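You operate a simulated robot arm through the tools that you are given. There is no shell and no other tool.

You are at the controls of a simulated two-armed robot. One attempt, no reset.

TASK
At the jog box, jog paddle and blower together for a few seconds, then switch both off.
Fine: one hold of JOG; the other drive switches stay off; the main switch stays on.

Only the result counts: the job must be done as asked and must still hold three seconds after the hand-in. Knocking over, shifting, dropping, spilling or breaking anything else fails it.

THE ROBOT
Two 7-joint arms with fingered hands on one trunk that stands fixed in place. Base frame: the origin is at the foot of the trunk, x ahead of it, y to its left, z up. Readings come in mm, degrees, newtons and seconds.
The left shoulder is at [59, 174, 1065], the right one opposite. With the tool pointing down near the work surface each hand reaches from about 320 to 740 mm from the base axis, measured 20 degrees to its own side. Payload 3.8 kg a hand.
The tool frame of a hand sits at the grasp point between the pads (the TCP): z along the fingers, y along the line on which they close. The tips reach 26 mm beyond it. The gripper opens to 132 mm; its body begins 73 mm behind the TCP. The gripper is a hand of 3 fingers: y runs from the thumb to the fingers, the wrist lies at [0, 0, -224] in the tool frame.
Orientation is that of the tool frame in the base frame, as a unit quaternion [w, x, y, z]. With the fingers straight down and closing along the base's y, the tool's x points along the base's -x, its y along +y and its z along -z.

THE INTERFACE
- The arms move only by the tool servo_tool. It takes "left_plan", "right_plan" or both (then of equal length, played together; a hand with none holds still); each is a list of rows, each a list of 6 numbers: the shift along the tool's x, y, z in m, then the turn, a rotation vector about the tool's x, y, z in degrees. In form: [[dx, dy, dz, wx, wy, wz], ...]. A call has 1 to 20 rows; each row shifts and turns the commanded pose from where the row before left it, along the tool's axes as they then stand. Each row takes 0.2 s and may step no farther than 50 mm and 8.6 degrees from the row before; otherwise, the whole call is refused. A pose out of reach is approached as far as the arm can. The call stops where the force on the tool passes 40 N (or 10 N more than at its start, if that is more) or the arm is blocked; 0.2 s more then pass. In this call time passes only in rows, and 0.2 s behind the last. The reply holds the time, the measured pose of the TCP, the force on the tool along the base axes, the opening and the grip force, in the units named above and with some noise, with the torque about the TCP (base axes, N m) and any sound that the robot's microphone picked up, and new pictures: "show" is both (left out), scene, wrist or none (wrist: the cameras of the hands that moved).
- Cameras (640 x 400 px; columns grow to the right, rows downward): "scene" is now at [172.5, -30.2, 994]; the picture's right is [-0.38, -0.92, 0.00], its down [0.19, -0.08, -0.98] and it looks along [0.90, -0.37, 0.21] (base axes); focal length 214 px, centre (320, 200). "left" rides on the left gripper at [-62, 3, -92] in its tool frame; the picture's right is [-0.05, -1.00, 0.00], its down [0.83, -0.04, -0.55] and it looks along [0.55, -0.03, 0.83] (tool axes); focal length 230 px, centre (320, 200). "right" rides on the right gripper at [62, 3, -92] in its tool frame; the picture's right is [-0.05, 1.00, 0.00], its down [-0.83, -0.04, -0.56] and it looks along [-0.55, -0.03, 0.83] (tool axes); focal length 230 px, centre (320, 200). There is no depth. A picture from a camera that has moved, and an enlarged one, comes with that camera's place and axes in the base frame and with its lens.
- move_column(by): moves the trunk up (or, below 0, down) by that many mm; the arms and the scene camera ride with it, the base frame stays. It gives what a move gives, with no picture.
- curl_fingers(finger1, finger2, thumb_bend, hand): sets how far each is bent, from 0 (flat) to 1 (curled in); at 0.3 the hand is open as for a grip, at 0.7 the pads meet at the TCP. One left out holds its place. A second passes; each finger stops where it meets its share of the squeeze, and holds until it gets a number again. It is the only way to open and close the hand. It gives what a move gives, with no picture; readings hold the bend of each and the force on the fingers (four entries, about 0 where the hand has none), thumb and palm.
- turn_head(pan, tilt): turns the head with the scene camera to pan (to the left, within 60 degrees either way) and tilt (down, from -29 to 69), counted from straight ahead of the robot (the tilt from the chest, where the trunk bows). It gives what a move gives, and a new picture of the scene camera.
- close_up(camera, box): a new picture of the part [left, top, right, bottom] of that camera's present view, enlarged. The clock stands still meanwhile.
- finish_job(): hands the job in; it is judged then, once.

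Nothing tells you positions but the pictures and the camera data. Unless the task says otherwise, let go and move clear before handing in.

The tools are called after "Request:" by a JSON object that holds its "op" and its "data". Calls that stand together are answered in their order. servo_tool: Moves the arms, as the interface text tells. Its arguments: {"type":"object","properties":{"left_plan":{"type":"array"},"right_plan":{"type":"array"},"show":{"type":"string","enum":["both","scene","wrist","none"]}},"required":[]} The other tools are called the same way: move_column (by) moves the trunk up or down; curl_fingers (finger1, finger2, thumb_bend, hand) moves the fingers one by one; turn_head (pan, tilt) turns the head that bears the scene camera; close_up (camera, box) takes an enlarged picture of a part of a camera's view; finish_job () hands the job in.

At the start:

```text
time_s: 0.0
left_position: [370.6, -45.7, 1094.1]
left_tool_rot: [0.001, 0.0, 1.0, 0.0]
left_ft_force: [-0.1, 0.3, 0.1]
left_torque: [-0.03, -0.01, 0.03]
left_grip_width: 131.9
left_gripper_force: 0.0
left_shape: jaw
left_bend: [0.3, 0.3, 0.3]
left_finger forces: [0.0, 0.0, 0.0, 0.0, 0.0, 0.0]
right_position: [297.5, -438.7, 1207.7]
right_tool_rot: [0.001, -0.001, 1.0, 0.0]
right_ft_force: [0.8, 0.0, -0.4]
right_torque: [0.0, 0.01, -0.01]
right_grip_width: 132.1
right_gripper_force: 0.1
right_shape: jaw
right_bend: [0.3, 0.3, 0.3]
right_finger forces: [0.1, 0.0, 0.0, 0.0, 0.1, 0.1]
trunk travel left (down, up): [-375.0, 107.0]
head pan, tilt (commanded): [-22.4, -12.0]
```

scene: 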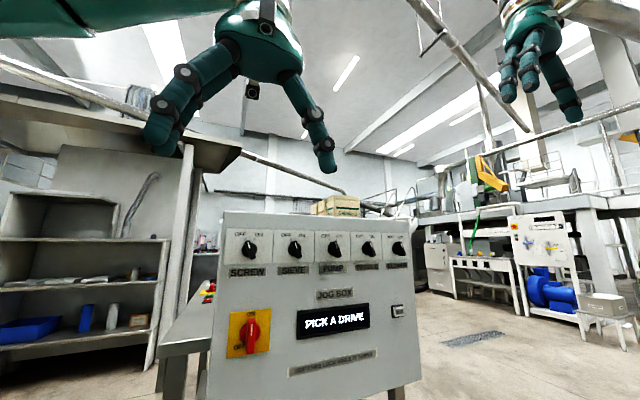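
right: 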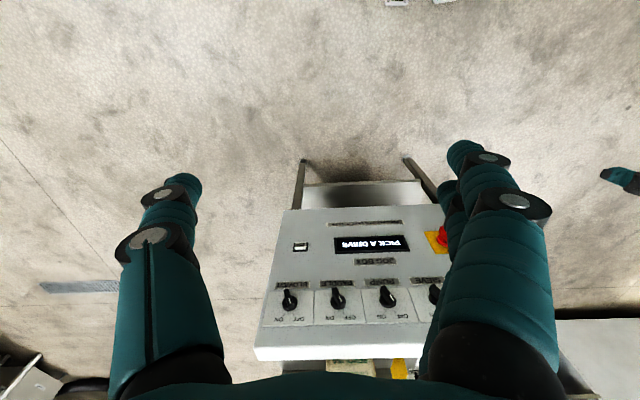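
left: 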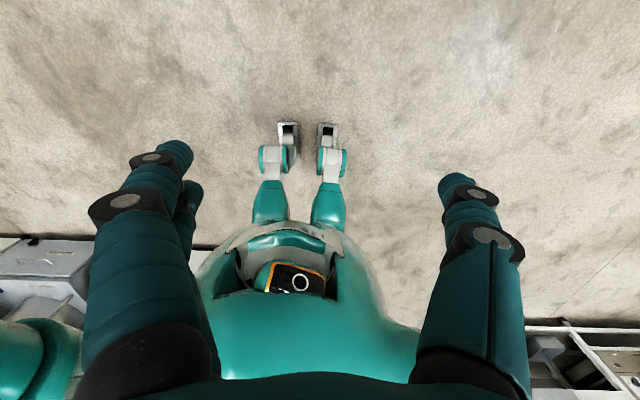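

I see a jog box ahead with five rotary switches in a row (SCREW, SIEVE, PUMP, and likely PADDLE and BLOWER), a red main switch, a display reading "PICK A DRIVE" and a small button at right that may be JOG. I'll enlarge the views to read the labels before moving.

Request:
{"op": "close_up", "data": {"camera": "scene", "box": [210, 205, 430, 300]}}

Request:
{"op": "close_up", "data": {"camera": "scene", "box": [210, 290, 430, 400]}}

Request:
{"op": "close_up", "data": {"camera": "right", "box": [240, 190, 460, 370]}}

```text
2.91 times, centred on (320, 252) of scene
camera zoom: at [172.5, -30.2, 994.0], right [-0.38, -0.92, 0.0], down [0.19, -0.08, -0.98], along [0.9, -0.37, 0.21], focal length 624 px, centre (320, 47)
```

zoom: 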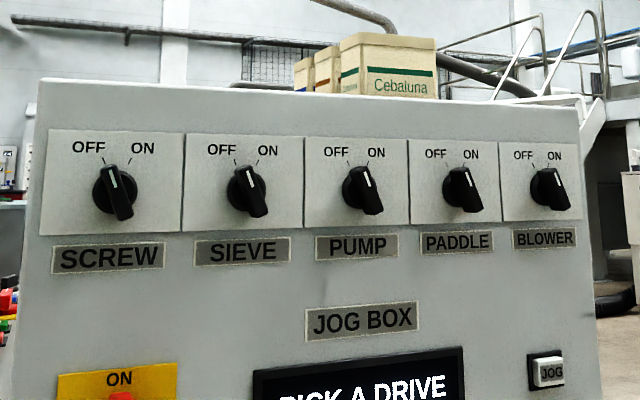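

```text
2.91 times, centred on (320, 345) of scene
camera zoom: at [172.5, -30.2, 994.0], right [-0.38, -0.92, 0.0], down [0.19, -0.08, -0.98], along [0.9, -0.37, 0.21], focal length 624 px, centre (320, -222)
```

zoom: 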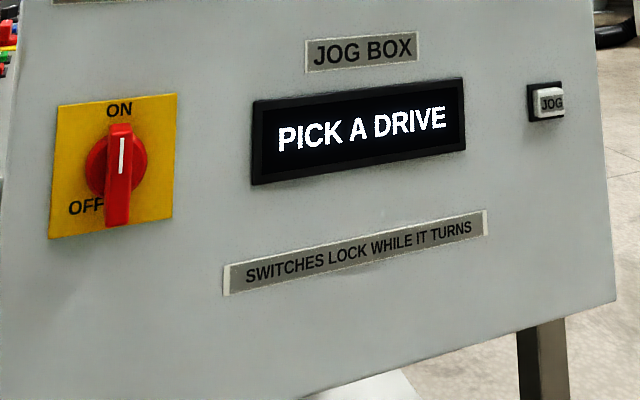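

```text
2.22 times, centred on (350, 280) of right
camera zoom: at [235.5, -436.1, 1300.0], right [0.05, 1.0, 0.0], down [0.83, -0.04, 0.56], along [0.55, -0.03, -0.83], focal length 511 px, centre (253, 22)
```

zoom: 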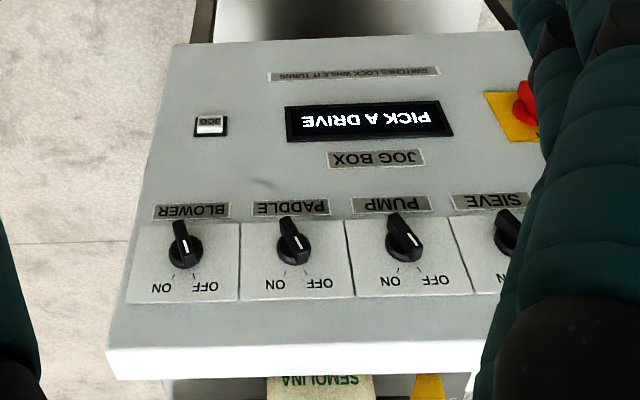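

The drive order is SCREW, SIEVE, PUMP, PADDLE, BLOWER, all apparently at OFF. By triangulation, PADDLE is near [731, -420, 984], BLOWER near [735, -537, 983] and JOG near [736, -523, 798], all in front of the right arm. I'll aim the head at the panel for a better look.

Request:
{"op": "turn_head", "data": {"pan": -30, "tilt": 12}}

```text
time_s: 0.9
left_position: [368.8, -47.0, 1095.4]
left_tool_rot: [0.0, 0.0, 1.0, 0.0]
left_ft_force: [-0.3, 0.9, 0.0]
left_torque: [-0.01, 0.0, 0.03]
left_grip_width: 131.9
left_gripper_force: 0.0
left_shape: jaw
left_bend: [0.3, 0.3, 0.3]
left_finger forces: [0.0, 0.1, 0.0, 0.0, 0.0, 0.0]
right_position: [299.3, -439.5, 1207.5]
right_tool_rot: [0.001, 0.001, 1.0, 0.0]
right_ft_force: [0.4, -0.8, -0.7]
right_torque: [0.0, 0.05, 0.0]
right_grip_width: 132.1
right_gripper_force: 0.1
right_shape: jaw
right_bend: [0.3, 0.3, 0.3]
right_finger forces: [0.0, 0.0, 0.0, 0.0, 0.0, 0.1]
trunk travel left (down, up): [-375.0, 107.0]
head pan, tilt (commanded): [-30.0, 12.0]
camera scene: at [176.6, -45.3, 956.6], right [-0.5, -0.87, 0.0], down [-0.18, 0.1, -0.98], along [0.85, -0.49, -0.21], focal length 214 px, centre (320, 200)
```

scene: 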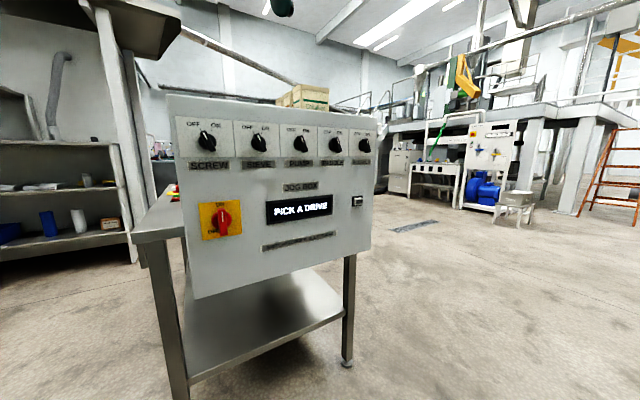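

The whole panel and the stand it is mounted on are in view now, with open floor to the right. I'll enlarge the panel to check the switch states and geometry.

Request:
{"op": "close_up", "data": {"camera": "scene", "box": [300, 105, 390, 165]}}

Request:
{"op": "close_up", "data": {"camera": "scene", "box": [160, 90, 390, 300]}}

Request:
{"op": "close_up", "data": {"camera": "right", "box": [250, 270, 420, 360]}}

```text
6.67 times, centred on (345, 135) of scene
camera zoom: at [176.6, -45.3, 956.6], right [-0.5, -0.87, 0.0], down [-0.18, 0.1, -0.98], along [0.85, -0.49, -0.21], focal length 1430 px, centre (153, 633)
```

zoom: 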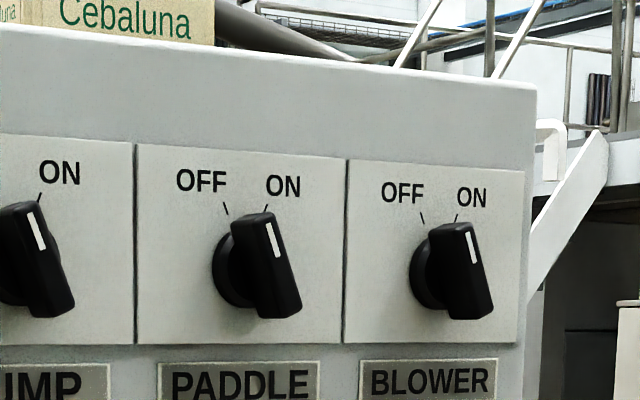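

```text
1.90 times, centred on (275, 195) of scene
camera zoom: at [176.6, -45.3, 956.6], right [-0.5, -0.87, 0.0], down [-0.18, 0.1, -0.98], along [0.85, -0.49, -0.21], focal length 408 px, centre (406, 210)
```

zoom: 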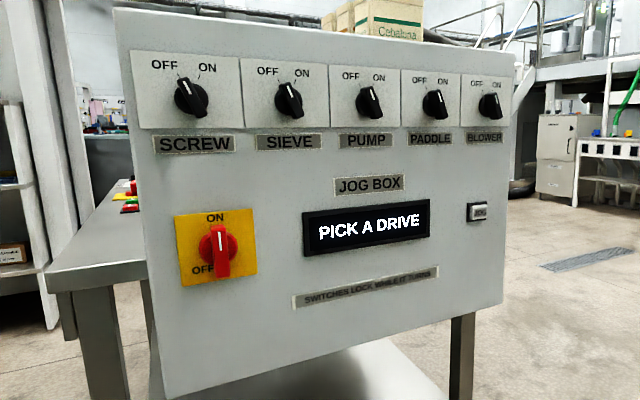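

```text
3.76 times, centred on (335, 315) of right
camera zoom: at [235.5, -436.1, 1300.0], right [0.05, 1.0, 0.0], down [0.83, -0.04, 0.56], along [0.55, -0.03, -0.83], focal length 866 px, centre (264, -233)
```

zoom: 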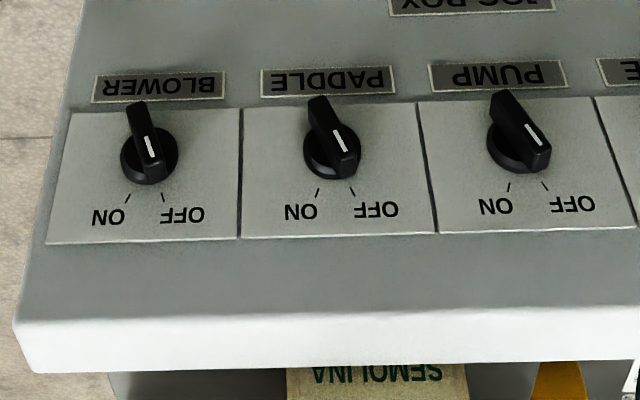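

All five drive switches have their mark at OFF. The panel is vertical at x≈739, the PADDLE axis is near y=-419 and BLOWER near y=-534, both at z≈983, and the bar fronts are around x≈709. Next I'll swing the right hand from pointing down to pointing forward, stopping well short of the panel.

Request:
{"op": "servo_tool", "data": {"right_plan": [[-0.0251, 0.0017, 0.0187, 0, -7.5, 0], [-0.0224, 0.0017, 0.0218, 0, -7.5, 0], [-0.0194, 0.0017, 0.0246, 0, -7.5, 0], [-0.016, 0.0017, 0.0269, 0, -7.5, 0], [-0.0124, 0.0017, 0.0287, 0, -7.5, 0], [-0.0085, 0.0017, 0.0301, 0, -7.5, 0]], "show": "both"}}

```text
time_s: 2.3
left_position: [368.6, -47.3, 1094.8]
left_tool_rot: [0.0, -0.001, 1.0, 0.001]
left_ft_force: [-0.5, -0.6, 0.0]
left_torque: [0.01, 0.02, 0.01]
left_grip_width: 131.7
left_gripper_force: 0.1
left_shape: jaw
left_bend: [0.3, 0.3, 0.3]
left_finger forces: [0.0, 0.1, 0.0, 0.0, 0.0, 0.1]
right_position: [446.6, -430.3, 1094.2]
right_tool_rot: [0.383, 0.0, 0.924, 0.0]
right_ft_force: [0.6, -1.3, -0.3]
right_torque: [0.02, 0.01, 0.0]
right_grip_width: 131.9
right_gripper_force: 0.0
right_shape: jaw
right_bend: [0.3, 0.3, 0.3]
right_finger forces: [0.1, 0.0, 0.1, 0.1, 0.0, 0.0]
trunk travel left (down, up): [-375.0, 107.0]
head pan, tilt (commanded): [-30.0, 12.0]
camera scene: at [176.8, -45.3, 956.5], right [-0.5, -0.87, 0.0], down [-0.18, 0.1, -0.98], along [0.85, -0.49, -0.21], focal length 214 px, centre (320, 200)
camera right: at [337.5, -428.3, 1115.4], right [0.04, 1.0, 0.04], down [0.19, -0.04, 0.98], along [0.98, -0.03, -0.19], focal length 230 px, centre (320, 200)
```

scene: 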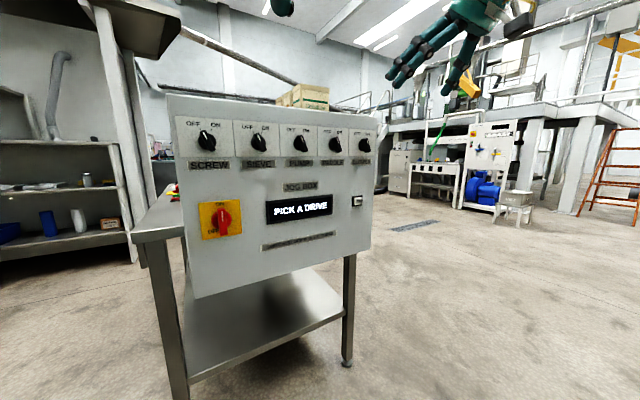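
right: 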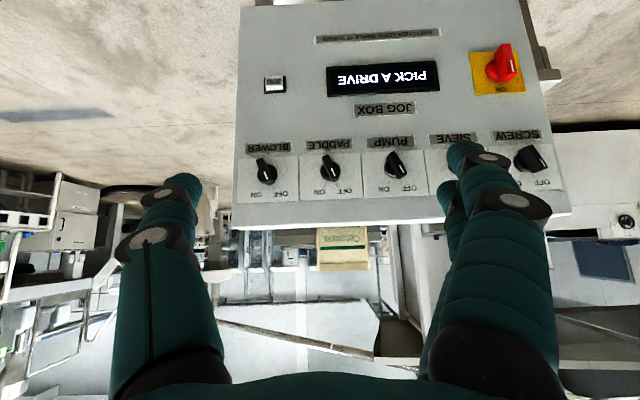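

The swing works, and the right wrist camera now gives a nearly frontal, upside-down view of the panel. I'll enlarge it to read the switch angles and the JOG button.

Request:
{"op": "close_up", "data": {"camera": "right", "box": [230, 130, 430, 230]}}

Request:
{"op": "close_up", "data": {"camera": "right", "box": [230, 50, 350, 125]}}

```text
3.20 times, centred on (330, 180) of right
camera zoom: at [337.5, -428.3, 1115.4], right [0.04, 1.0, 0.04], down [0.19, -0.04, 0.98], along [0.98, -0.03, -0.19], focal length 736 px, centre (288, 264)
```

zoom: 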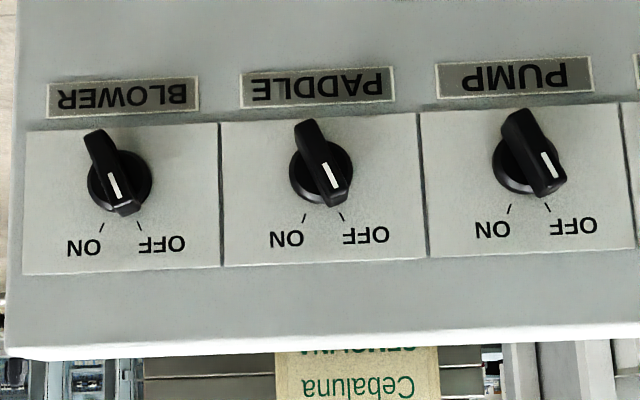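

```text
5.33 times, centred on (290, 88) of right
camera zoom: at [337.5, -428.3, 1115.4], right [0.04, 1.0, 0.04], down [0.19, -0.04, 0.98], along [0.98, -0.03, -0.19], focal length 1227 px, centre (480, 800)
```

zoom: 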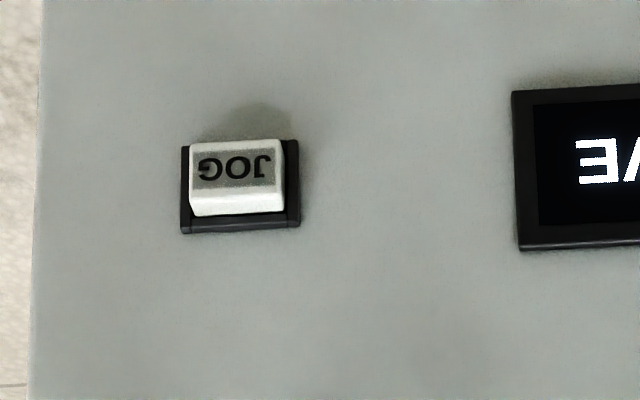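

The switches sit about 24° to the OFF side of vertical, with the ON tick mirrored about 24° to the right. The JOG cap is about 35 x 28 mm near y≈-522, z≈798. I'll finish swinging the hand so that it points straight at the PADDLE knob, standing off from it.

Request:
{"op": "servo_tool", "data": {"right_plan": [[-0.0045, 0.0017, 0.031, 0, -7.5, 0], [-0.0005, 0.0017, 0.0313, 0, -7.5, 0], [0.0036, 0.0017, 0.0311, 0, -7.5, 0], [0.0077, 0.0017, 0.0304, 0, -7.5, 0], [0.0116, 0.0017, 0.029, 0, -7.5, 0], [0.0152, 0.0017, 0.0273, 0, -7.5, 0]], "show": "both"}}

Request:
{"op": "curl_fingers", "data": {"hand": "right", "finger1": 0.55, "finger2": 0.55, "thumb_bend": 0.55}}

```text
time_s: 3.7
left_position: [369.2, -45.9, 1095.5]
left_tool_rot: [0.001, 0.0, 1.0, 0.0]
left_ft_force: [0.1, 0.2, 0.2]
left_torque: [-0.02, 0.0, -0.02]
left_grip_width: 131.9
left_gripper_force: 0.2
left_shape: jaw
left_bend: [0.3, 0.3, 0.3]
left_finger forces: [0.0, 0.1, 0.1, 0.1, 0.0, 0.0]
right_position: [576.8, -432.5, 1085.8]
right_tool_rot: [0.658, 0.004, 0.753, 0.006]
right_ft_force: [0.5, 0.2, -0.2]
right_torque: [-0.01, -0.02, -0.04]
right_grip_width: 131.8
right_gripper_force: 0.0
right_shape: jaw
right_bend: [0.3, 0.3, 0.3]
right_finger forces: [0.1, 0.0, 0.0, 0.0, 0.0, 0.0]
right hand out of reach, approached as far as the arm can: row 4, 5, 6
trunk travel left (down, up): [-375.0, 107.0]
head pan, tilt (commanded): [-30.0, 12.0]
camera scene: at [176.3, -44.6, 956.7], right [-0.5, -0.87, 0.0], down [-0.18, 0.1, -0.98], along [0.85, -0.49, -0.21], focal length 214 px, centre (320, 200)
camera right: at [475.6, -428.6, 1036.2], right [0.0, 1.0, 0.07], down [-0.44, -0.06, 0.9], along [0.9, -0.03, 0.44], focal length 230 px, centre (320, 200)
```

scene: 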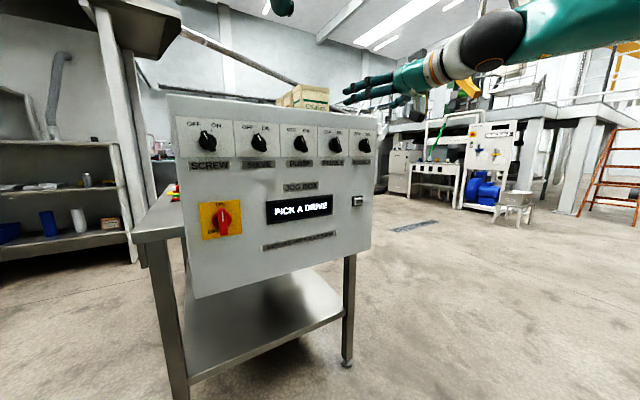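
right: 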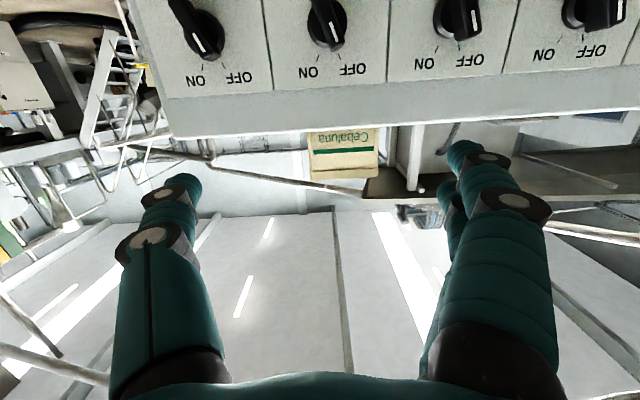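

```text
time_s: 4.7
left_position: [368.0, -46.7, 1095.4]
left_tool_rot: [-0.001, 0.0, 1.0, 0.0]
left_ft_force: [0.3, 0.3, -0.2]
left_torque: [-0.01, -0.01, -0.01]
left_grip_width: 131.8
left_gripper_force: 0.0
left_shape: jaw
left_bend: [0.3, 0.3, 0.3]
left_finger forces: [0.0, 0.1, 0.0, 0.0, 0.0, 0.0]
right_position: [576.7, -433.3, 1084.3]
right_tool_rot: [0.658, 0.003, 0.753, 0.007]
right_ft_force: [-0.2, 0.6, -0.9]
right_torque: [0.04, -0.01, -0.01]
right_grip_width: 51.8
right_gripper_force: 0.1
right_shape: fingers
right_bend: [0.55, 0.55, 0.55]
right_finger forces: [0.1, 0.0, 0.1, 0.1, 0.0, 0.1]
trunk travel left (down, up): [-375.0, 107.0]
head pan, tilt (commanded): [-30.0, 12.0]
```

The hand now points forward, but the arm ran into a limit at this height: it reached [577, -433, 1085], pitched 82°. It seems to prefer targets at or slightly above shoulder height, so I'll move the left hand aside to clear the view and lower the trunk.

Request:
{"op": "servo_tool", "data": {"left_plan": [[0, 0.04, 0, 0, 0, 0], [0, 0.04, 0, 0, 0, 0], [0, 0.04, 0, 0, 0, 0], [0, 0.04, 0, 0, 0, 0], [0, 0.04, 0, 0, 0, 0]], "show": "none"}}

```text
time_s: 5.9
left_position: [371.0, 152.8, 1092.3]
left_tool_rot: [-0.001, 0.001, 1.0, 0.0]
left_ft_force: [-0.6, 0.0, 0.5]
left_torque: [-0.05, 0.0, 0.02]
left_grip_width: 132.4
left_gripper_force: 0.3
left_shape: jaw
left_bend: [0.3, 0.3, 0.3]
left_finger forces: [0.0, 0.0, 0.0, 0.0, 0.0, 0.1]
right_position: [575.1, -433.1, 1085.2]
right_tool_rot: [0.658, 0.004, 0.753, 0.006]
right_ft_force: [0.0, -0.1, 0.1]
right_torque: [0.0, 0.01, -0.01]
right_grip_width: 51.8
right_gripper_force: 0.0
right_shape: fingers
right_bend: [0.55, 0.55, 0.55]
right_finger forces: [0.1, 0.1, 0.0, 0.0, 0.0, 0.1]
trunk travel left (down, up): [-375.0, 107.0]
head pan, tilt (commanded): [-30.0, 12.0]
```

The left hand is clear at y≈153. Now I'll lower the trunk 150 mm, with the right hand riding down in free space about 130 mm short of the panel.

Request:
{"op": "move_column", "data": {"by": -150}}

Request:
{"op": "servo_tool", "data": {"right_plan": [[0, 0, 0.002, 0, 0, 0]], "show": "both"}}

```text
time_s: 7.6
left_position: [368.0, 153.3, 944.9]
left_tool_rot: [0.001, 0.0, 1.0, 0.0]
left_ft_force: [0.7, -0.2, -0.4]
left_torque: [-0.01, 0.02, -0.01]
left_grip_width: 132.0
left_gripper_force: 0.0
left_shape: jaw
left_bend: [0.3, 0.3, 0.3]
left_finger forces: [0.0, 0.0, 0.0, 0.0, 0.0, 0.0]
right_position: [574.6, -430.8, 938.3]
right_tool_rot: [0.658, 0.005, 0.753, 0.006]
right_ft_force: [0.8, -0.5, 0.0]
right_torque: [-0.01, -0.02, 0.0]
right_grip_width: 51.8
right_gripper_force: 0.0
right_shape: fingers
right_bend: [0.55, 0.55, 0.55]
right_finger forces: [0.1, 0.0, 0.1, 0.0, 0.1, 0.0]
trunk travel left (down, up): [-225.0, 257.0]
head pan, tilt (commanded): [-30.0, 12.0]
```

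```text
time_s: 8.0
left_position: [368.7, 153.9, 944.9]
left_tool_rot: [0.002, -0.001, 1.0, 0.0]
left_ft_force: [-0.6, -0.2, -0.3]
left_torque: [-0.01, -0.02, 0.0]
left_grip_width: 131.9
left_gripper_force: 0.1
left_shape: jaw
left_bend: [0.3, 0.3, 0.3]
left_finger forces: [0.1, 0.1, 0.1, 0.0, 0.1, 0.0]
right_position: [576.1, -432.8, 938.8]
right_tool_rot: [0.658, 0.004, 0.753, 0.007]
right_ft_force: [-0.3, -0.1, 0.3]
right_torque: [0.01, -0.01, 0.02]
right_grip_width: 51.8
right_gripper_force: 0.0
right_shape: fingers
right_bend: [0.55, 0.55, 0.55]
right_finger forces: [0.0, 0.1, 0.1, 0.1, 0.0, 0.0]
trunk travel left (down, up): [-225.0, 257.0]
head pan, tilt (commanded): [-30.0, 12.0]
camera scene: at [165.0, -45.3, 807.9], right [-0.5, -0.87, 0.0], down [-0.18, 0.1, -0.98], along [0.85, -0.49, -0.21], focal length 214 px, centre (320, 200)
camera right: at [475.8, -428.5, 889.0], right [0.0, 1.0, 0.07], down [-0.44, -0.06, 0.9], along [0.9, -0.03, 0.44], focal length 230 px, centre (320, 200)
```

scene: 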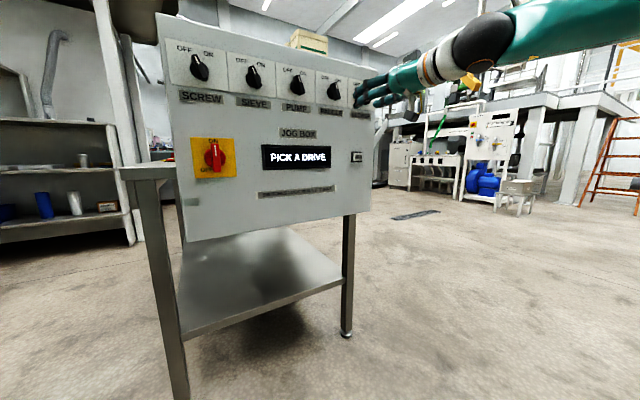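
right: 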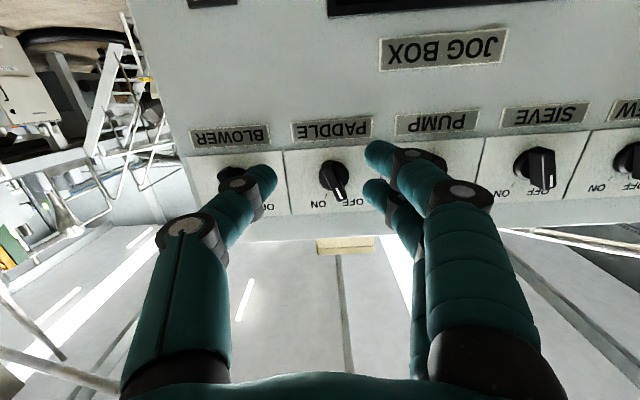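

The arm now has freedom, and the hand is level with the PADDLE area. I'll square the hand to the panel, center it on the PADDLE axis at y≈-419, z≈983, and roll it -24° to match the bar's OFF angle, still standing off.

Request:
{"op": "servo_tool", "data": {"right_plan": [[0, 0, 0, 0.2, -7.7, -0.8], [-0.022, 0.007, 0, 0, 0, 0], [-0.022, 0.007, 0, 0, 0, 0], [0, 0, 0, 0, 0, -8], [0, 0, 0, 0, 0, -8], [0, 0, 0, 0, 0, -8]], "show": "both"}}

```text
time_s: 9.4
left_position: [368.7, 153.3, 945.2]
left_tool_rot: [0.0, -0.001, 1.0, 0.001]
left_ft_force: [-0.2, -0.4, 0.1]
left_torque: [0.0, 0.01, 0.05]
left_grip_width: 132.0
left_gripper_force: 0.0
left_shape: jaw
left_bend: [0.3, 0.3, 0.3]
left_finger forces: [0.0, 0.0, 0.1, 0.0, 0.0, 0.0]
right_position: [569.9, -421.3, 1027.0]
right_tool_rot: [0.692, -0.146, 0.692, -0.148]
right_ft_force: [-0.2, 0.4, 0.0]
right_torque: [0.03, -0.03, -0.01]
right_grip_width: 51.6
right_gripper_force: 0.1
right_shape: fingers
right_bend: [0.55, 0.55, 0.55]
right_finger forces: [0.0, 0.1, 0.0, 0.0, 0.1, 0.1]
right hand out of reach, approached as far as the arm can: row 1
trunk travel left (down, up): [-225.0, 257.0]
head pan, tilt (commanded): [-30.0, 12.0]
camera scene: at [165.0, -45.3, 807.9], right [-0.5, -0.87, 0.0], down [-0.18, 0.1, -0.98], along [0.85, -0.49, -0.21], focal length 214 px, centre (320, 200)
camera right: at [476.7, -444.1, 970.1], right [0.0, 0.93, -0.36], down [-0.56, 0.3, 0.78], along [0.83, 0.2, 0.52], focal length 230 px, centre (320, 200)
```

scene: 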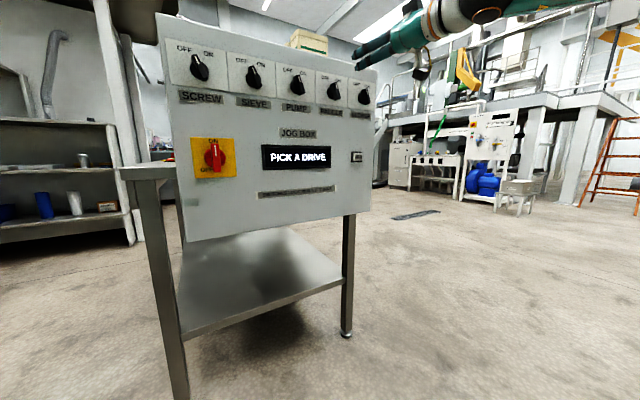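
right: 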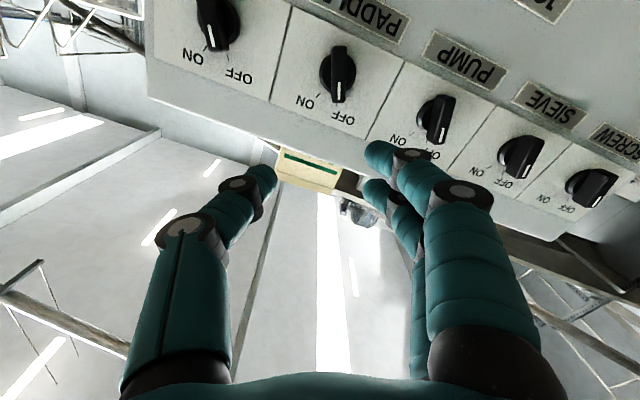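

The orientation is exact now (90° forward, rolled -24°), but the arm settled high at z=1027, so it still wants the shoulder lower. I'll lower the trunk another 90 mm and then line up to the knob height.

Request:
{"op": "move_column", "data": {"by": -90}}

```text
time_s: 10.7
left_position: [368.6, 153.9, 856.7]
left_tool_rot: [0.001, 0.0, 1.0, 0.0]
left_ft_force: [-0.8, 0.0, -0.5]
left_torque: [0.01, -0.02, 0.01]
left_grip_width: 132.0
left_gripper_force: 0.0
left_shape: jaw
left_bend: [0.3, 0.3, 0.3]
left_finger forces: [0.0, 0.0, 0.0, 0.1, 0.0, 0.1]
right_position: [568.2, -420.5, 938.9]
right_tool_rot: [0.692, -0.146, 0.692, -0.146]
right_ft_force: [0.2, -0.3, 0.1]
right_torque: [0.05, 0.01, 0.0]
right_grip_width: 51.6
right_gripper_force: 0.2
right_shape: fingers
right_bend: [0.55, 0.55, 0.55]
right_finger forces: [0.0, 0.1, 0.1, 0.0, 0.0, 0.0]
trunk travel left (down, up): [-135.0, 347.0]
head pan, tilt (commanded): [-30.0, 12.0]
```

The trunk move tracked well. I'll now shift to the PADDLE axis at a standoff of x≈640.

Request:
{"op": "servo_tool", "data": {"right_plan": [[-0.0205, -0.008, 0.0355, 0, 0, 0], [-0.0205, -0.008, 0.0355, 0, 0, 0]], "show": "both"}}

```text
time_s: 11.3
left_position: [368.2, 153.9, 856.5]
left_tool_rot: [0.0, -0.001, 1.0, 0.0]
left_ft_force: [-0.2, 0.1, -0.6]
left_torque: [-0.01, 0.0, 0.0]
left_grip_width: 132.0
left_gripper_force: 0.0
left_shape: jaw
left_bend: [0.3, 0.3, 0.3]
left_finger forces: [0.0, 0.1, 0.1, 0.1, 0.0, 0.0]
right_position: [643.4, -420.1, 982.3]
right_tool_rot: [0.691, -0.146, 0.692, -0.147]
right_ft_force: [0.9, 0.3, 0.1]
right_torque: [-0.01, -0.03, -0.04]
right_grip_width: 51.6
right_gripper_force: 0.1
right_shape: fingers
right_bend: [0.55, 0.55, 0.55]
right_finger forces: [0.0, 0.0, 0.0, 0.0, 0.0, 0.1]
trunk travel left (down, up): [-135.0, 347.0]
head pan, tilt (commanded): [-30.0, 12.0]
camera scene: at [168.7, -45.3, 713.1], right [-0.5, -0.87, 0.0], down [-0.18, 0.1, -0.98], along [0.85, -0.49, -0.21], focal length 214 px, centre (320, 200)
camera right: at [550.5, -442.0, 924.3], right [0.0, 0.93, -0.36], down [-0.55, 0.3, 0.78], along [0.83, 0.2, 0.52], focal length 230 px, centre (320, 200)
```

scene: 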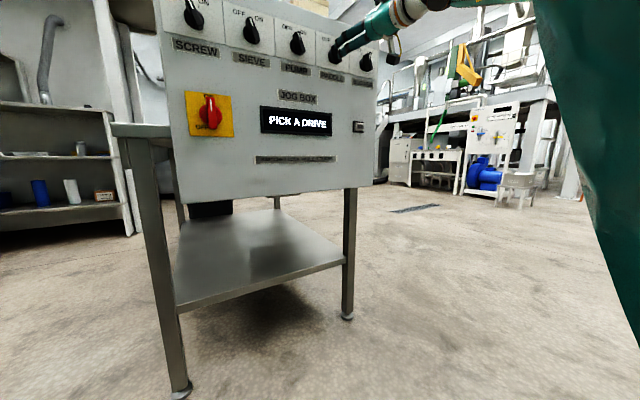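
right: 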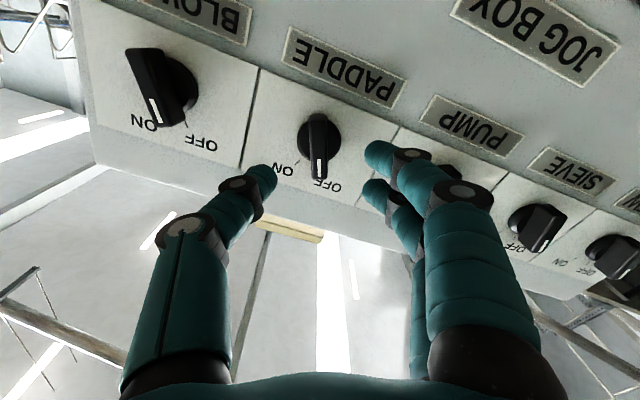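

The bar is centered between thumb and fingers and aligned with the hand. I'll advance straight in to about x≈695.

Request:
{"op": "servo_tool", "data": {"right_plan": [[0, 0.001, 0.026, 0, 0, 0], [0, 0, 0.026, 0, 0, 0]], "show": "both"}}

Request:
{"op": "close_up", "data": {"camera": "right", "box": [200, 80, 440, 230]}}

```text
time_s: 11.9
left_position: [369.6, 155.0, 854.8]
left_tool_rot: [-0.001, -0.001, 1.0, 0.0]
left_ft_force: [0.0, 0.2, 0.0]
left_torque: [0.04, -0.02, -0.03]
left_grip_width: 132.0
left_gripper_force: 0.1
left_shape: jaw
left_bend: [0.3, 0.3, 0.3]
left_finger forces: [0.0, 0.0, 0.1, 0.1, 0.0, 0.1]
right_position: [693.5, -417.5, 981.8]
right_tool_rot: [0.692, -0.147, 0.692, -0.145]
right_ft_force: [0.9, -0.4, 0.0]
right_torque: [-0.04, 0.02, 0.02]
right_grip_width: 51.8
right_gripper_force: 0.1
right_shape: fingers
right_bend: [0.55, 0.55, 0.55]
right_finger forces: [0.0, 0.0, 0.0, 0.0, 0.0, 0.1]
trunk travel left (down, up): [-135.0, 347.0]
head pan, tilt (commanded): [-30.0, 12.0]
camera scene: at [168.7, -45.3, 713.1], right [-0.5, -0.87, 0.0], down [-0.18, 0.1, -0.98], along [0.85, -0.49, -0.21], focal length 214 px, centre (320, 200)
camera right: at [601.1, -440.0, 924.0], right [0.0, 0.93, -0.36], down [-0.55, 0.3, 0.78], along [0.83, 0.2, 0.52], focal length 230 px, centre (320, 200)
```

scene: 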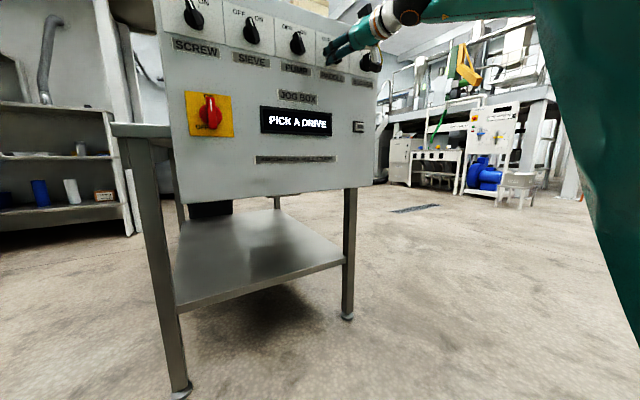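
right: 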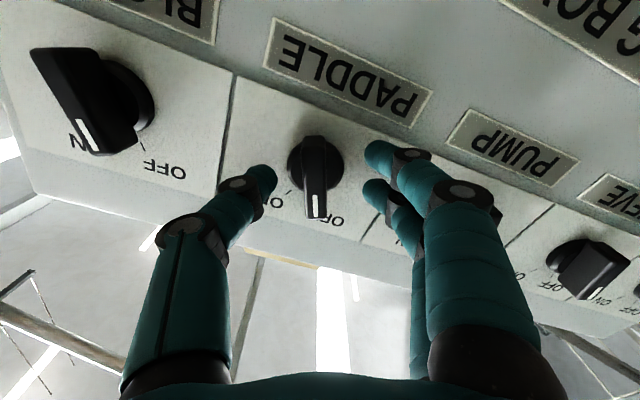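

```text
2.67 times, centred on (320, 155) of right
camera zoom: at [601.1, -440.0, 924.0], right [0.0, 0.93, -0.36], down [-0.55, 0.3, 0.78], along [0.83, 0.2, 0.52], focal length 614 px, centre (320, 320)
```

zoom: 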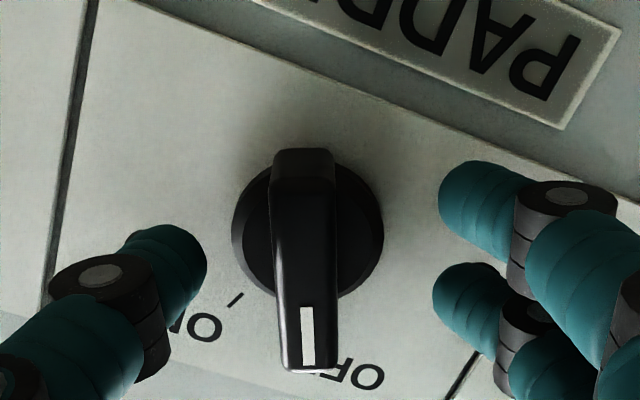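

The bar sits between the pads, about 2–3 mm toward the thumb, and nothing is touching yet. I'll nudge 2 mm that way, go in 7 mm more, then close on the bar.

Request:
{"op": "servo_tool", "data": {"right_plan": [[0, -0.002, 0.007, 0, 0, 0]], "show": "none"}}

Request:
{"op": "curl_fingers", "data": {"hand": "right", "finger1": 0.7, "finger2": 0.7, "thumb_bend": 0.7}}

Request:
{"op": "close_up", "data": {"camera": "right", "box": [200, 80, 440, 230]}}

```text
time_s: 12.3
left_position: [369.2, 152.8, 855.9]
left_tool_rot: [-0.001, -0.001, 1.0, 0.0]
left_ft_force: [0.3, 0.0, 0.0]
left_torque: [0.0, 0.05, 0.01]
left_grip_width: 132.0
left_gripper_force: 0.1
left_shape: jaw
left_bend: [0.3, 0.3, 0.3]
left_finger forces: [0.0, 0.0, 0.0, 0.0, 0.0, 0.1]
right_position: [700.1, -419.9, 983.1]
right_tool_rot: [0.692, -0.146, 0.692, -0.146]
right_ft_force: [-1.1, 0.2, -0.3]
right_torque: [-0.03, 0.0, -0.01]
right_grip_width: 51.5
right_gripper_force: 0.0
right_shape: fingers
right_bend: [0.55, 0.55, 0.55]
right_finger forces: [0.0, 0.0, 0.0, 0.0, 0.1, 0.0]
trunk travel left (down, up): [-135.0, 347.0]
head pan, tilt (commanded): [-30.0, 12.0]
```

```text
time_s: 13.3
left_position: [367.5, 154.8, 855.4]
left_tool_rot: [0.0, 0.0, 1.0, 0.0]
left_ft_force: [0.3, -0.5, 0.3]
left_torque: [0.03, 0.0, -0.01]
left_grip_width: 131.9
left_gripper_force: 0.2
left_shape: jaw
left_bend: [0.3, 0.3, 0.3]
left_finger forces: [0.1, 0.0, 0.1, 0.1, 0.1, 0.0]
right_position: [699.6, -418.9, 983.9]
right_tool_rot: [0.692, -0.147, 0.692, -0.146]
right_ft_force: [0.3, 1.9, -0.3]
right_torque: [0.03, 0.05, 0.03]
right_grip_width: 18.2
right_gripper_force: 6.5
right_shape: fingers
right_bend: [0.66, 0.65, 0.67]
right_finger forces: [3.7, 4.0, 0.1, 0.0, 5.1, 0.0]
trunk travel left (down, up): [-135.0, 347.0]
head pan, tilt (commanded): [-30.0, 12.0]
```

```text
2.67 times, centred on (320, 155) of right
camera zoom: at [607.2, -441.8, 925.5], right [0.0, 0.93, -0.36], down [-0.55, 0.3, 0.78], along [0.83, 0.2, 0.52], focal length 614 px, centre (320, 320)
```

zoom: 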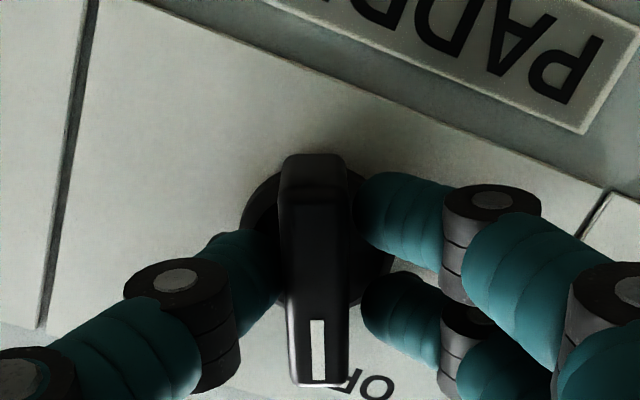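

The bar is gripped lightly, with finger forces of about 4, 4 and 5 N. I'll turn the hand clockwise, positive about tool z, toward ON and watch the torque.

Request:
{"op": "servo_tool", "data": {"right_plan": [[0, 0, 0, 0, 0, 8], [0, 0, 0, 0, 0, 8], [0, 0, 0, 0, 0, 8]], "show": "wrist"}}

```text
time_s: 14.1
left_position: [368.8, 153.0, 854.8]
left_tool_rot: [0.0, 0.0, 1.0, 0.0]
left_ft_force: [-0.8, -0.3, -0.5]
left_torque: [-0.02, -0.01, 0.03]
left_grip_width: 131.9
left_gripper_force: 0.0
left_shape: jaw
left_bend: [0.3, 0.3, 0.3]
left_finger forces: [0.0, 0.0, 0.0, 0.0, 0.0, 0.0]
right_position: [698.2, -420.4, 983.5]
right_tool_rot: [0.707, 0.002, 0.707, 0.001]
right_ft_force: [3.2, 2.5, -0.2]
right_torque: [0.0, 0.04, 0.05]
right_grip_width: 13.6
right_gripper_force: 3.5
right_shape: fingers
right_bend: [0.67, 0.66, 0.68]
right_finger forces: [2.4, 3.1, 0.0, 0.1, 2.9, 0.0]
trunk travel left (down, up): [-135.0, 347.0]
head pan, tilt (commanded): [-30.0, 12.0]
camera right: at [605.9, -416.7, 921.4], right [0.0, 1.0, 0.06], down [-0.56, -0.05, 0.83], along [0.83, -0.03, 0.55], focal length 230 px, centre (320, 200)
```

right: 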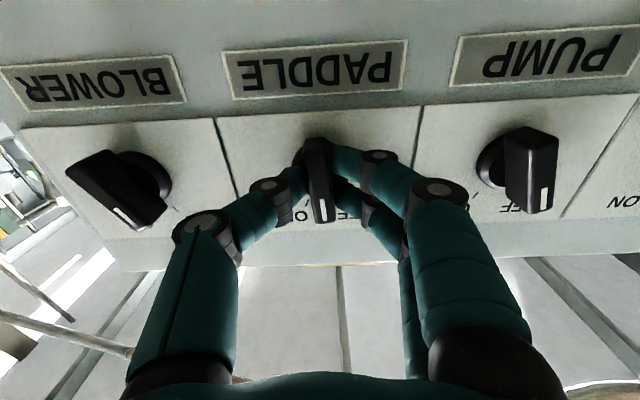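

Request:
{"op": "close_up", "data": {"camera": "right", "box": [220, 100, 420, 240]}}

```text
2.86 times, centred on (320, 170) of right
camera zoom: at [605.9, -416.7, 921.4], right [0.0, 1.0, 0.06], down [-0.56, -0.05, 0.83], along [0.83, -0.03, 0.55], focal length 657 px, centre (320, 286)
```

zoom: 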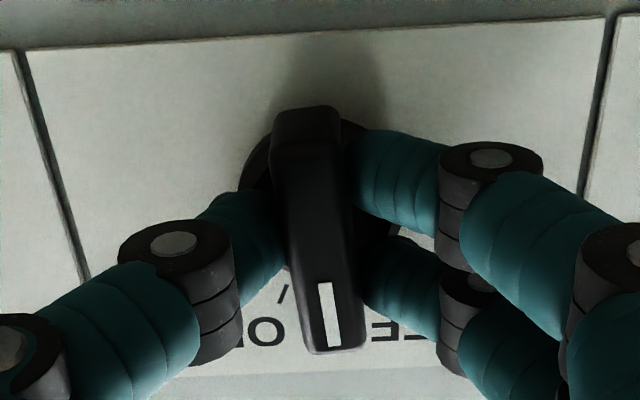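

The knob is following, lagging about 7° behind the hand because the fingers give a little. I'll continue through to the ON side.

Request:
{"op": "servo_tool", "data": {"right_plan": [[0, 0, 0, 0, 0, 8], [0, 0, 0, 0, 0, 8], [0, 0, 0, 0, 0, 8]], "show": "both"}}

Request:
{"op": "close_up", "data": {"camera": "right", "box": [220, 100, 420, 240]}}

Request:
{"op": "close_up", "data": {"camera": "scene", "box": [230, 90, 390, 190]}}

```text
time_s: 14.9
left_position: [368.9, 154.6, 855.7]
left_tool_rot: [0.001, 0.0, 1.0, -0.001]
left_ft_force: [0.0, -0.5, 0.4]
left_torque: [0.04, -0.02, 0.0]
left_grip_width: 132.0
left_gripper_force: 0.1
left_shape: jaw
left_bend: [0.3, 0.3, 0.3]
left_finger forces: [0.0, 0.0, 0.0, 0.1, 0.0, 0.0]
right_position: [699.2, -422.9, 984.8]
right_tool_rot: [0.703, 0.08, 0.702, 0.079]
right_ft_force: [-5.5, 10.7, -1.3]
right_torque: [0.02, 0.05, 0.29]
right_grip_width: 14.9
right_gripper_force: 6.8
right_shape: fingers
right_bend: [0.66, 0.66, 0.69]
right_finger forces: [7.9, 4.6, 0.1, 0.1, 1.1, 0.0]
right hand out of reach, approached as far as the arm can: row 2, 3
trunk travel left (down, up): [-135.0, 347.0]
head pan, tilt (commanded): [-30.0, 12.0]
camera scene: at [168.3, -44.5, 713.3], right [-0.5, -0.87, 0.0], down [-0.18, 0.1, -0.98], along [0.85, -0.49, -0.21], focal length 214 px, centre (320, 200)
camera right: at [606.4, -405.9, 924.4], right [0.0, 0.96, 0.27], down [-0.56, -0.22, 0.8], along [0.83, -0.16, 0.54], focal length 230 px, centre (320, 200)
```

scene: 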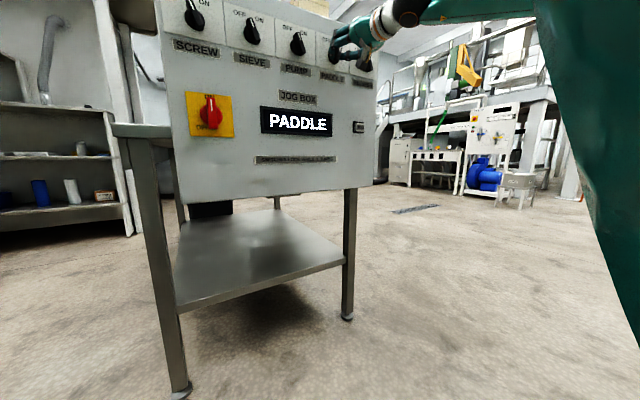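
right: 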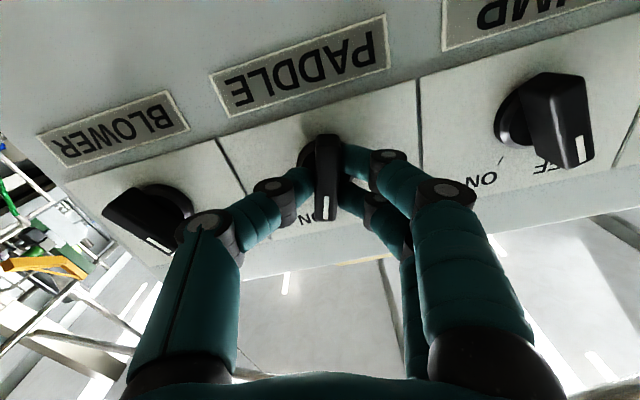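

```text
2.86 times, centred on (320, 170) of right
camera zoom: at [606.4, -405.9, 924.4], right [0.0, 0.96, 0.27], down [-0.56, -0.22, 0.8], along [0.83, -0.16, 0.54], focal length 657 px, centre (320, 286)
```

zoom: 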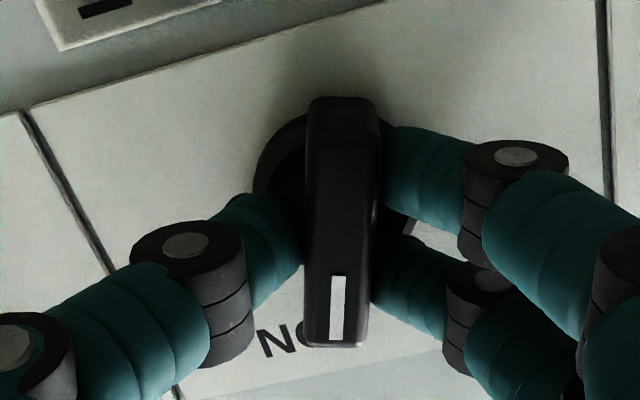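

```text
4.00 times, centred on (310, 140) of scene
camera zoom: at [168.3, -44.5, 713.3], right [-0.5, -0.87, 0.0], down [-0.18, 0.1, -0.98], along [0.85, -0.49, -0.21], focal length 858 px, centre (360, 440)
```

zoom: 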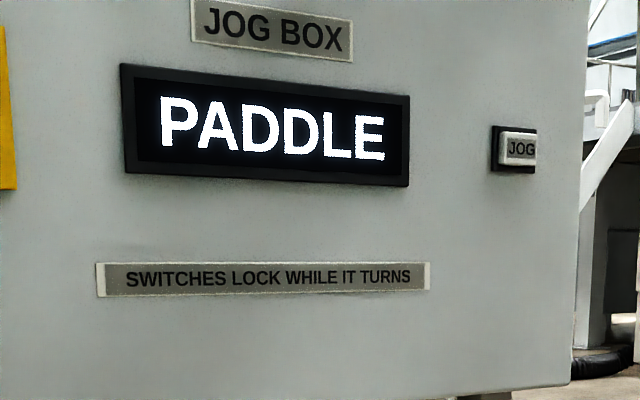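

The display now reads PADDLE, so that switch has registered as ON. The wrist reached its roll limit at about +13°. I'll release the bar and check where the knob rests.

Request:
{"op": "curl_fingers", "data": {"hand": "right", "finger1": 0.55, "finger2": 0.55, "thumb_bend": 0.55}}

Request:
{"op": "close_up", "data": {"camera": "right", "box": [200, 80, 440, 250]}}

Request:
{"op": "close_up", "data": {"camera": "scene", "box": [170, 0, 390, 140]}}

```text
time_s: 15.9
left_position: [366.7, 153.7, 856.1]
left_tool_rot: [0.001, 0.0, 1.0, -0.001]
left_ft_force: [-1.0, 0.1, -0.3]
left_torque: [0.02, 0.01, 0.01]
left_grip_width: 131.8
left_gripper_force: 0.1
left_shape: jaw
left_bend: [0.3, 0.3, 0.3]
left_finger forces: [0.1, 0.0, 0.0, 0.0, 0.0, 0.0]
right_position: [697.8, -426.2, 984.6]
right_tool_rot: [0.705, 0.082, 0.701, 0.076]
right_ft_force: [-12.3, -2.6, 1.6]
right_torque: [0.06, 0.0, 0.21]
right_grip_width: 40.9
right_gripper_force: 5.7
right_shape: fingers
right_bend: [0.64, 0.55, 0.55]
right_finger forces: [12.2, 0.0, 0.0, 0.0, 0.0, 0.0]
trunk travel left (down, up): [-135.0, 347.0]
head pan, tilt (commanded): [-30.0, 12.0]
```

```text
2.35 times, centred on (320, 165) of right
camera zoom: at [605.5, -408.5, 925.6], right [0.01, 0.96, 0.27], down [-0.56, -0.22, 0.8], along [0.83, -0.16, 0.54], focal length 541 px, centre (320, 282)
```

zoom: 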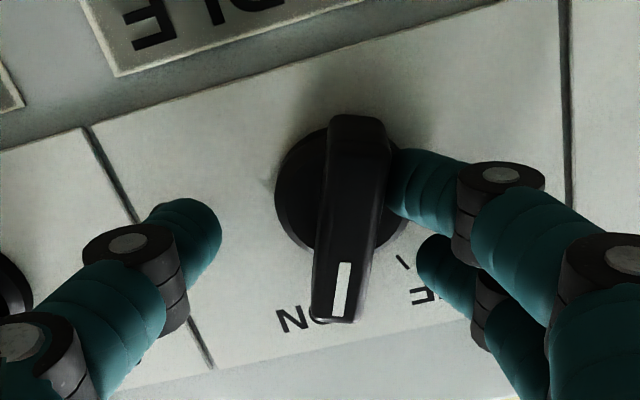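

```text
2.86 times, centred on (280, 70) of scene
camera zoom: at [167.6, -45.4, 713.5], right [-0.5, -0.87, 0.0], down [-0.18, 0.1, -0.98], along [0.85, -0.49, -0.21], focal length 613 px, centre (434, 571)
```

zoom: 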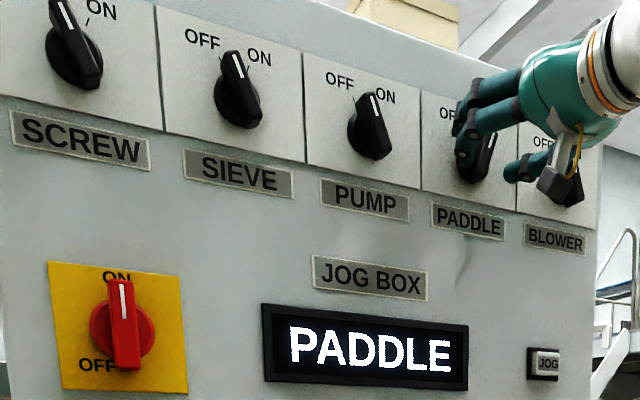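

PADDLE has clicked over to ON, but the lower finger is still leaning on the bar's lower end at 12 N. I'll shift left a little to unload it and then back straight out.

Request:
{"op": "servo_tool", "data": {"right_plan": [[0, 0.006, 0, 0, 0, 0], [0, 0.004, -0.005, 0, 0, 0], [0, 0, -0.03, 0, 0, 0], [0, 0, -0.03, 0, 0, 0]], "show": "both"}}

Request:
{"op": "close_up", "data": {"camera": "right", "box": [130, 60, 440, 250]}}

Request:
{"op": "close_up", "data": {"camera": "scene", "box": [170, 0, 390, 140]}}

```text
time_s: 16.9
left_position: [368.8, 153.9, 855.4]
left_tool_rot: [0.0, 0.001, 1.0, 0.001]
left_ft_force: [-0.7, -0.4, -0.2]
left_torque: [-0.01, -0.01, -0.02]
left_grip_width: 131.4
left_gripper_force: 0.1
left_shape: jaw
left_bend: [0.3, 0.3, 0.3]
left_finger forces: [0.0, 0.0, 0.1, 0.0, 0.1, 0.1]
right_position: [631.1, -414.5, 985.4]
right_tool_rot: [0.703, 0.082, 0.702, 0.076]
right_ft_force: [0.4, 0.2, -0.2]
right_torque: [-0.01, 0.03, 0.03]
right_grip_width: 50.6
right_gripper_force: 0.0
right_shape: fingers
right_bend: [0.55, 0.55, 0.55]
right_finger forces: [0.0, 0.1, 0.0, 0.1, 0.0, 0.1]
trunk travel left (down, up): [-135.0, 347.0]
head pan, tilt (commanded): [-30.0, 12.0]
camera scene: at [168.6, -45.3, 713.2], right [-0.5, -0.87, 0.0], down [-0.18, 0.1, -0.98], along [0.85, -0.49, -0.21], focal length 214 px, centre (320, 200)
camera right: at [539.1, -397.6, 926.3], right [0.01, 0.96, 0.27], down [-0.56, -0.22, 0.8], along [0.83, -0.16, 0.53], focal length 230 px, centre (320, 200)
```

scene: 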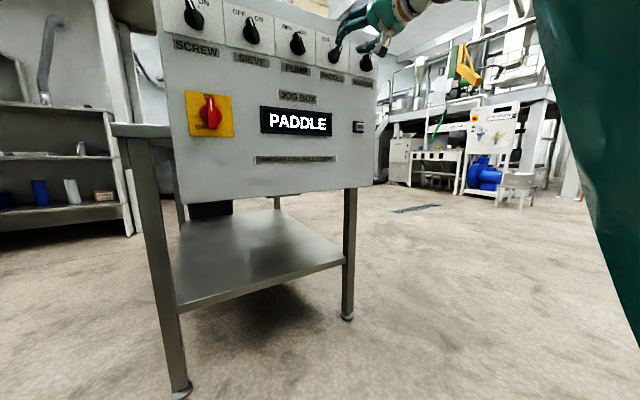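
right: 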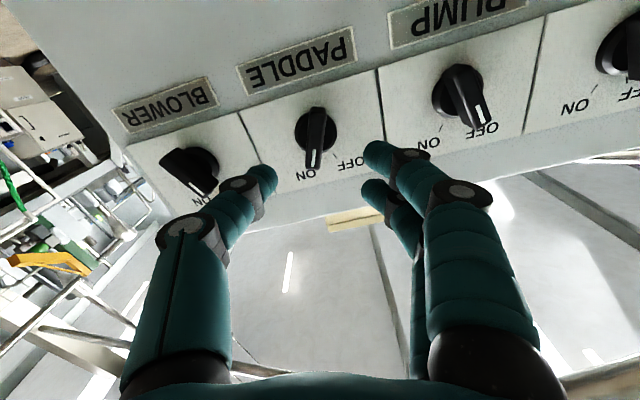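

```text
2.06 times, centred on (285, 155) of right
camera zoom: at [539.1, -397.6, 926.3], right [0.01, 0.96, 0.27], down [-0.56, -0.22, 0.8], along [0.83, -0.16, 0.53], focal length 475 px, centre (392, 293)
```

zoom: 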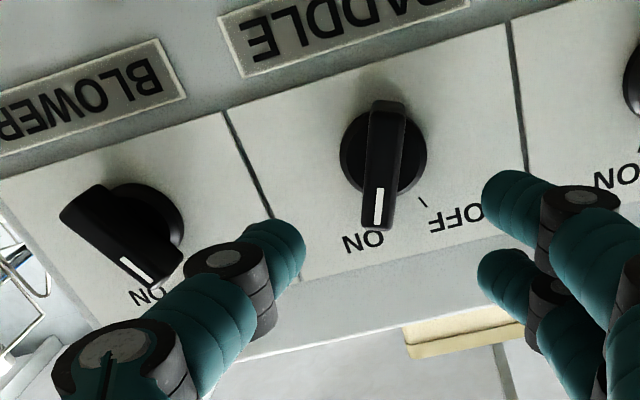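

```text
2.86 times, centred on (280, 70) of scene
camera zoom: at [168.6, -45.3, 713.2], right [-0.5, -0.87, 0.0], down [-0.18, 0.1, -0.98], along [0.85, -0.49, -0.21], focal length 613 px, centre (434, 571)
```

zoom: 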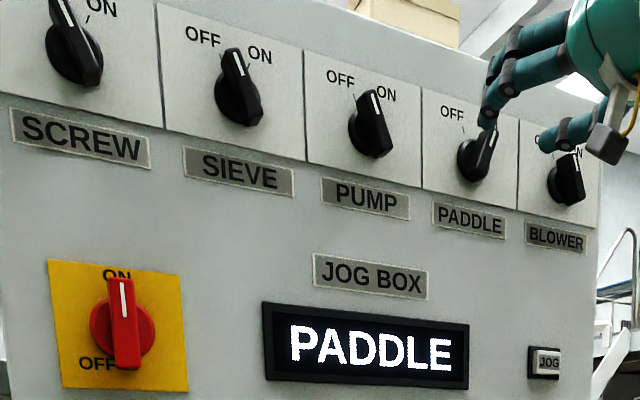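

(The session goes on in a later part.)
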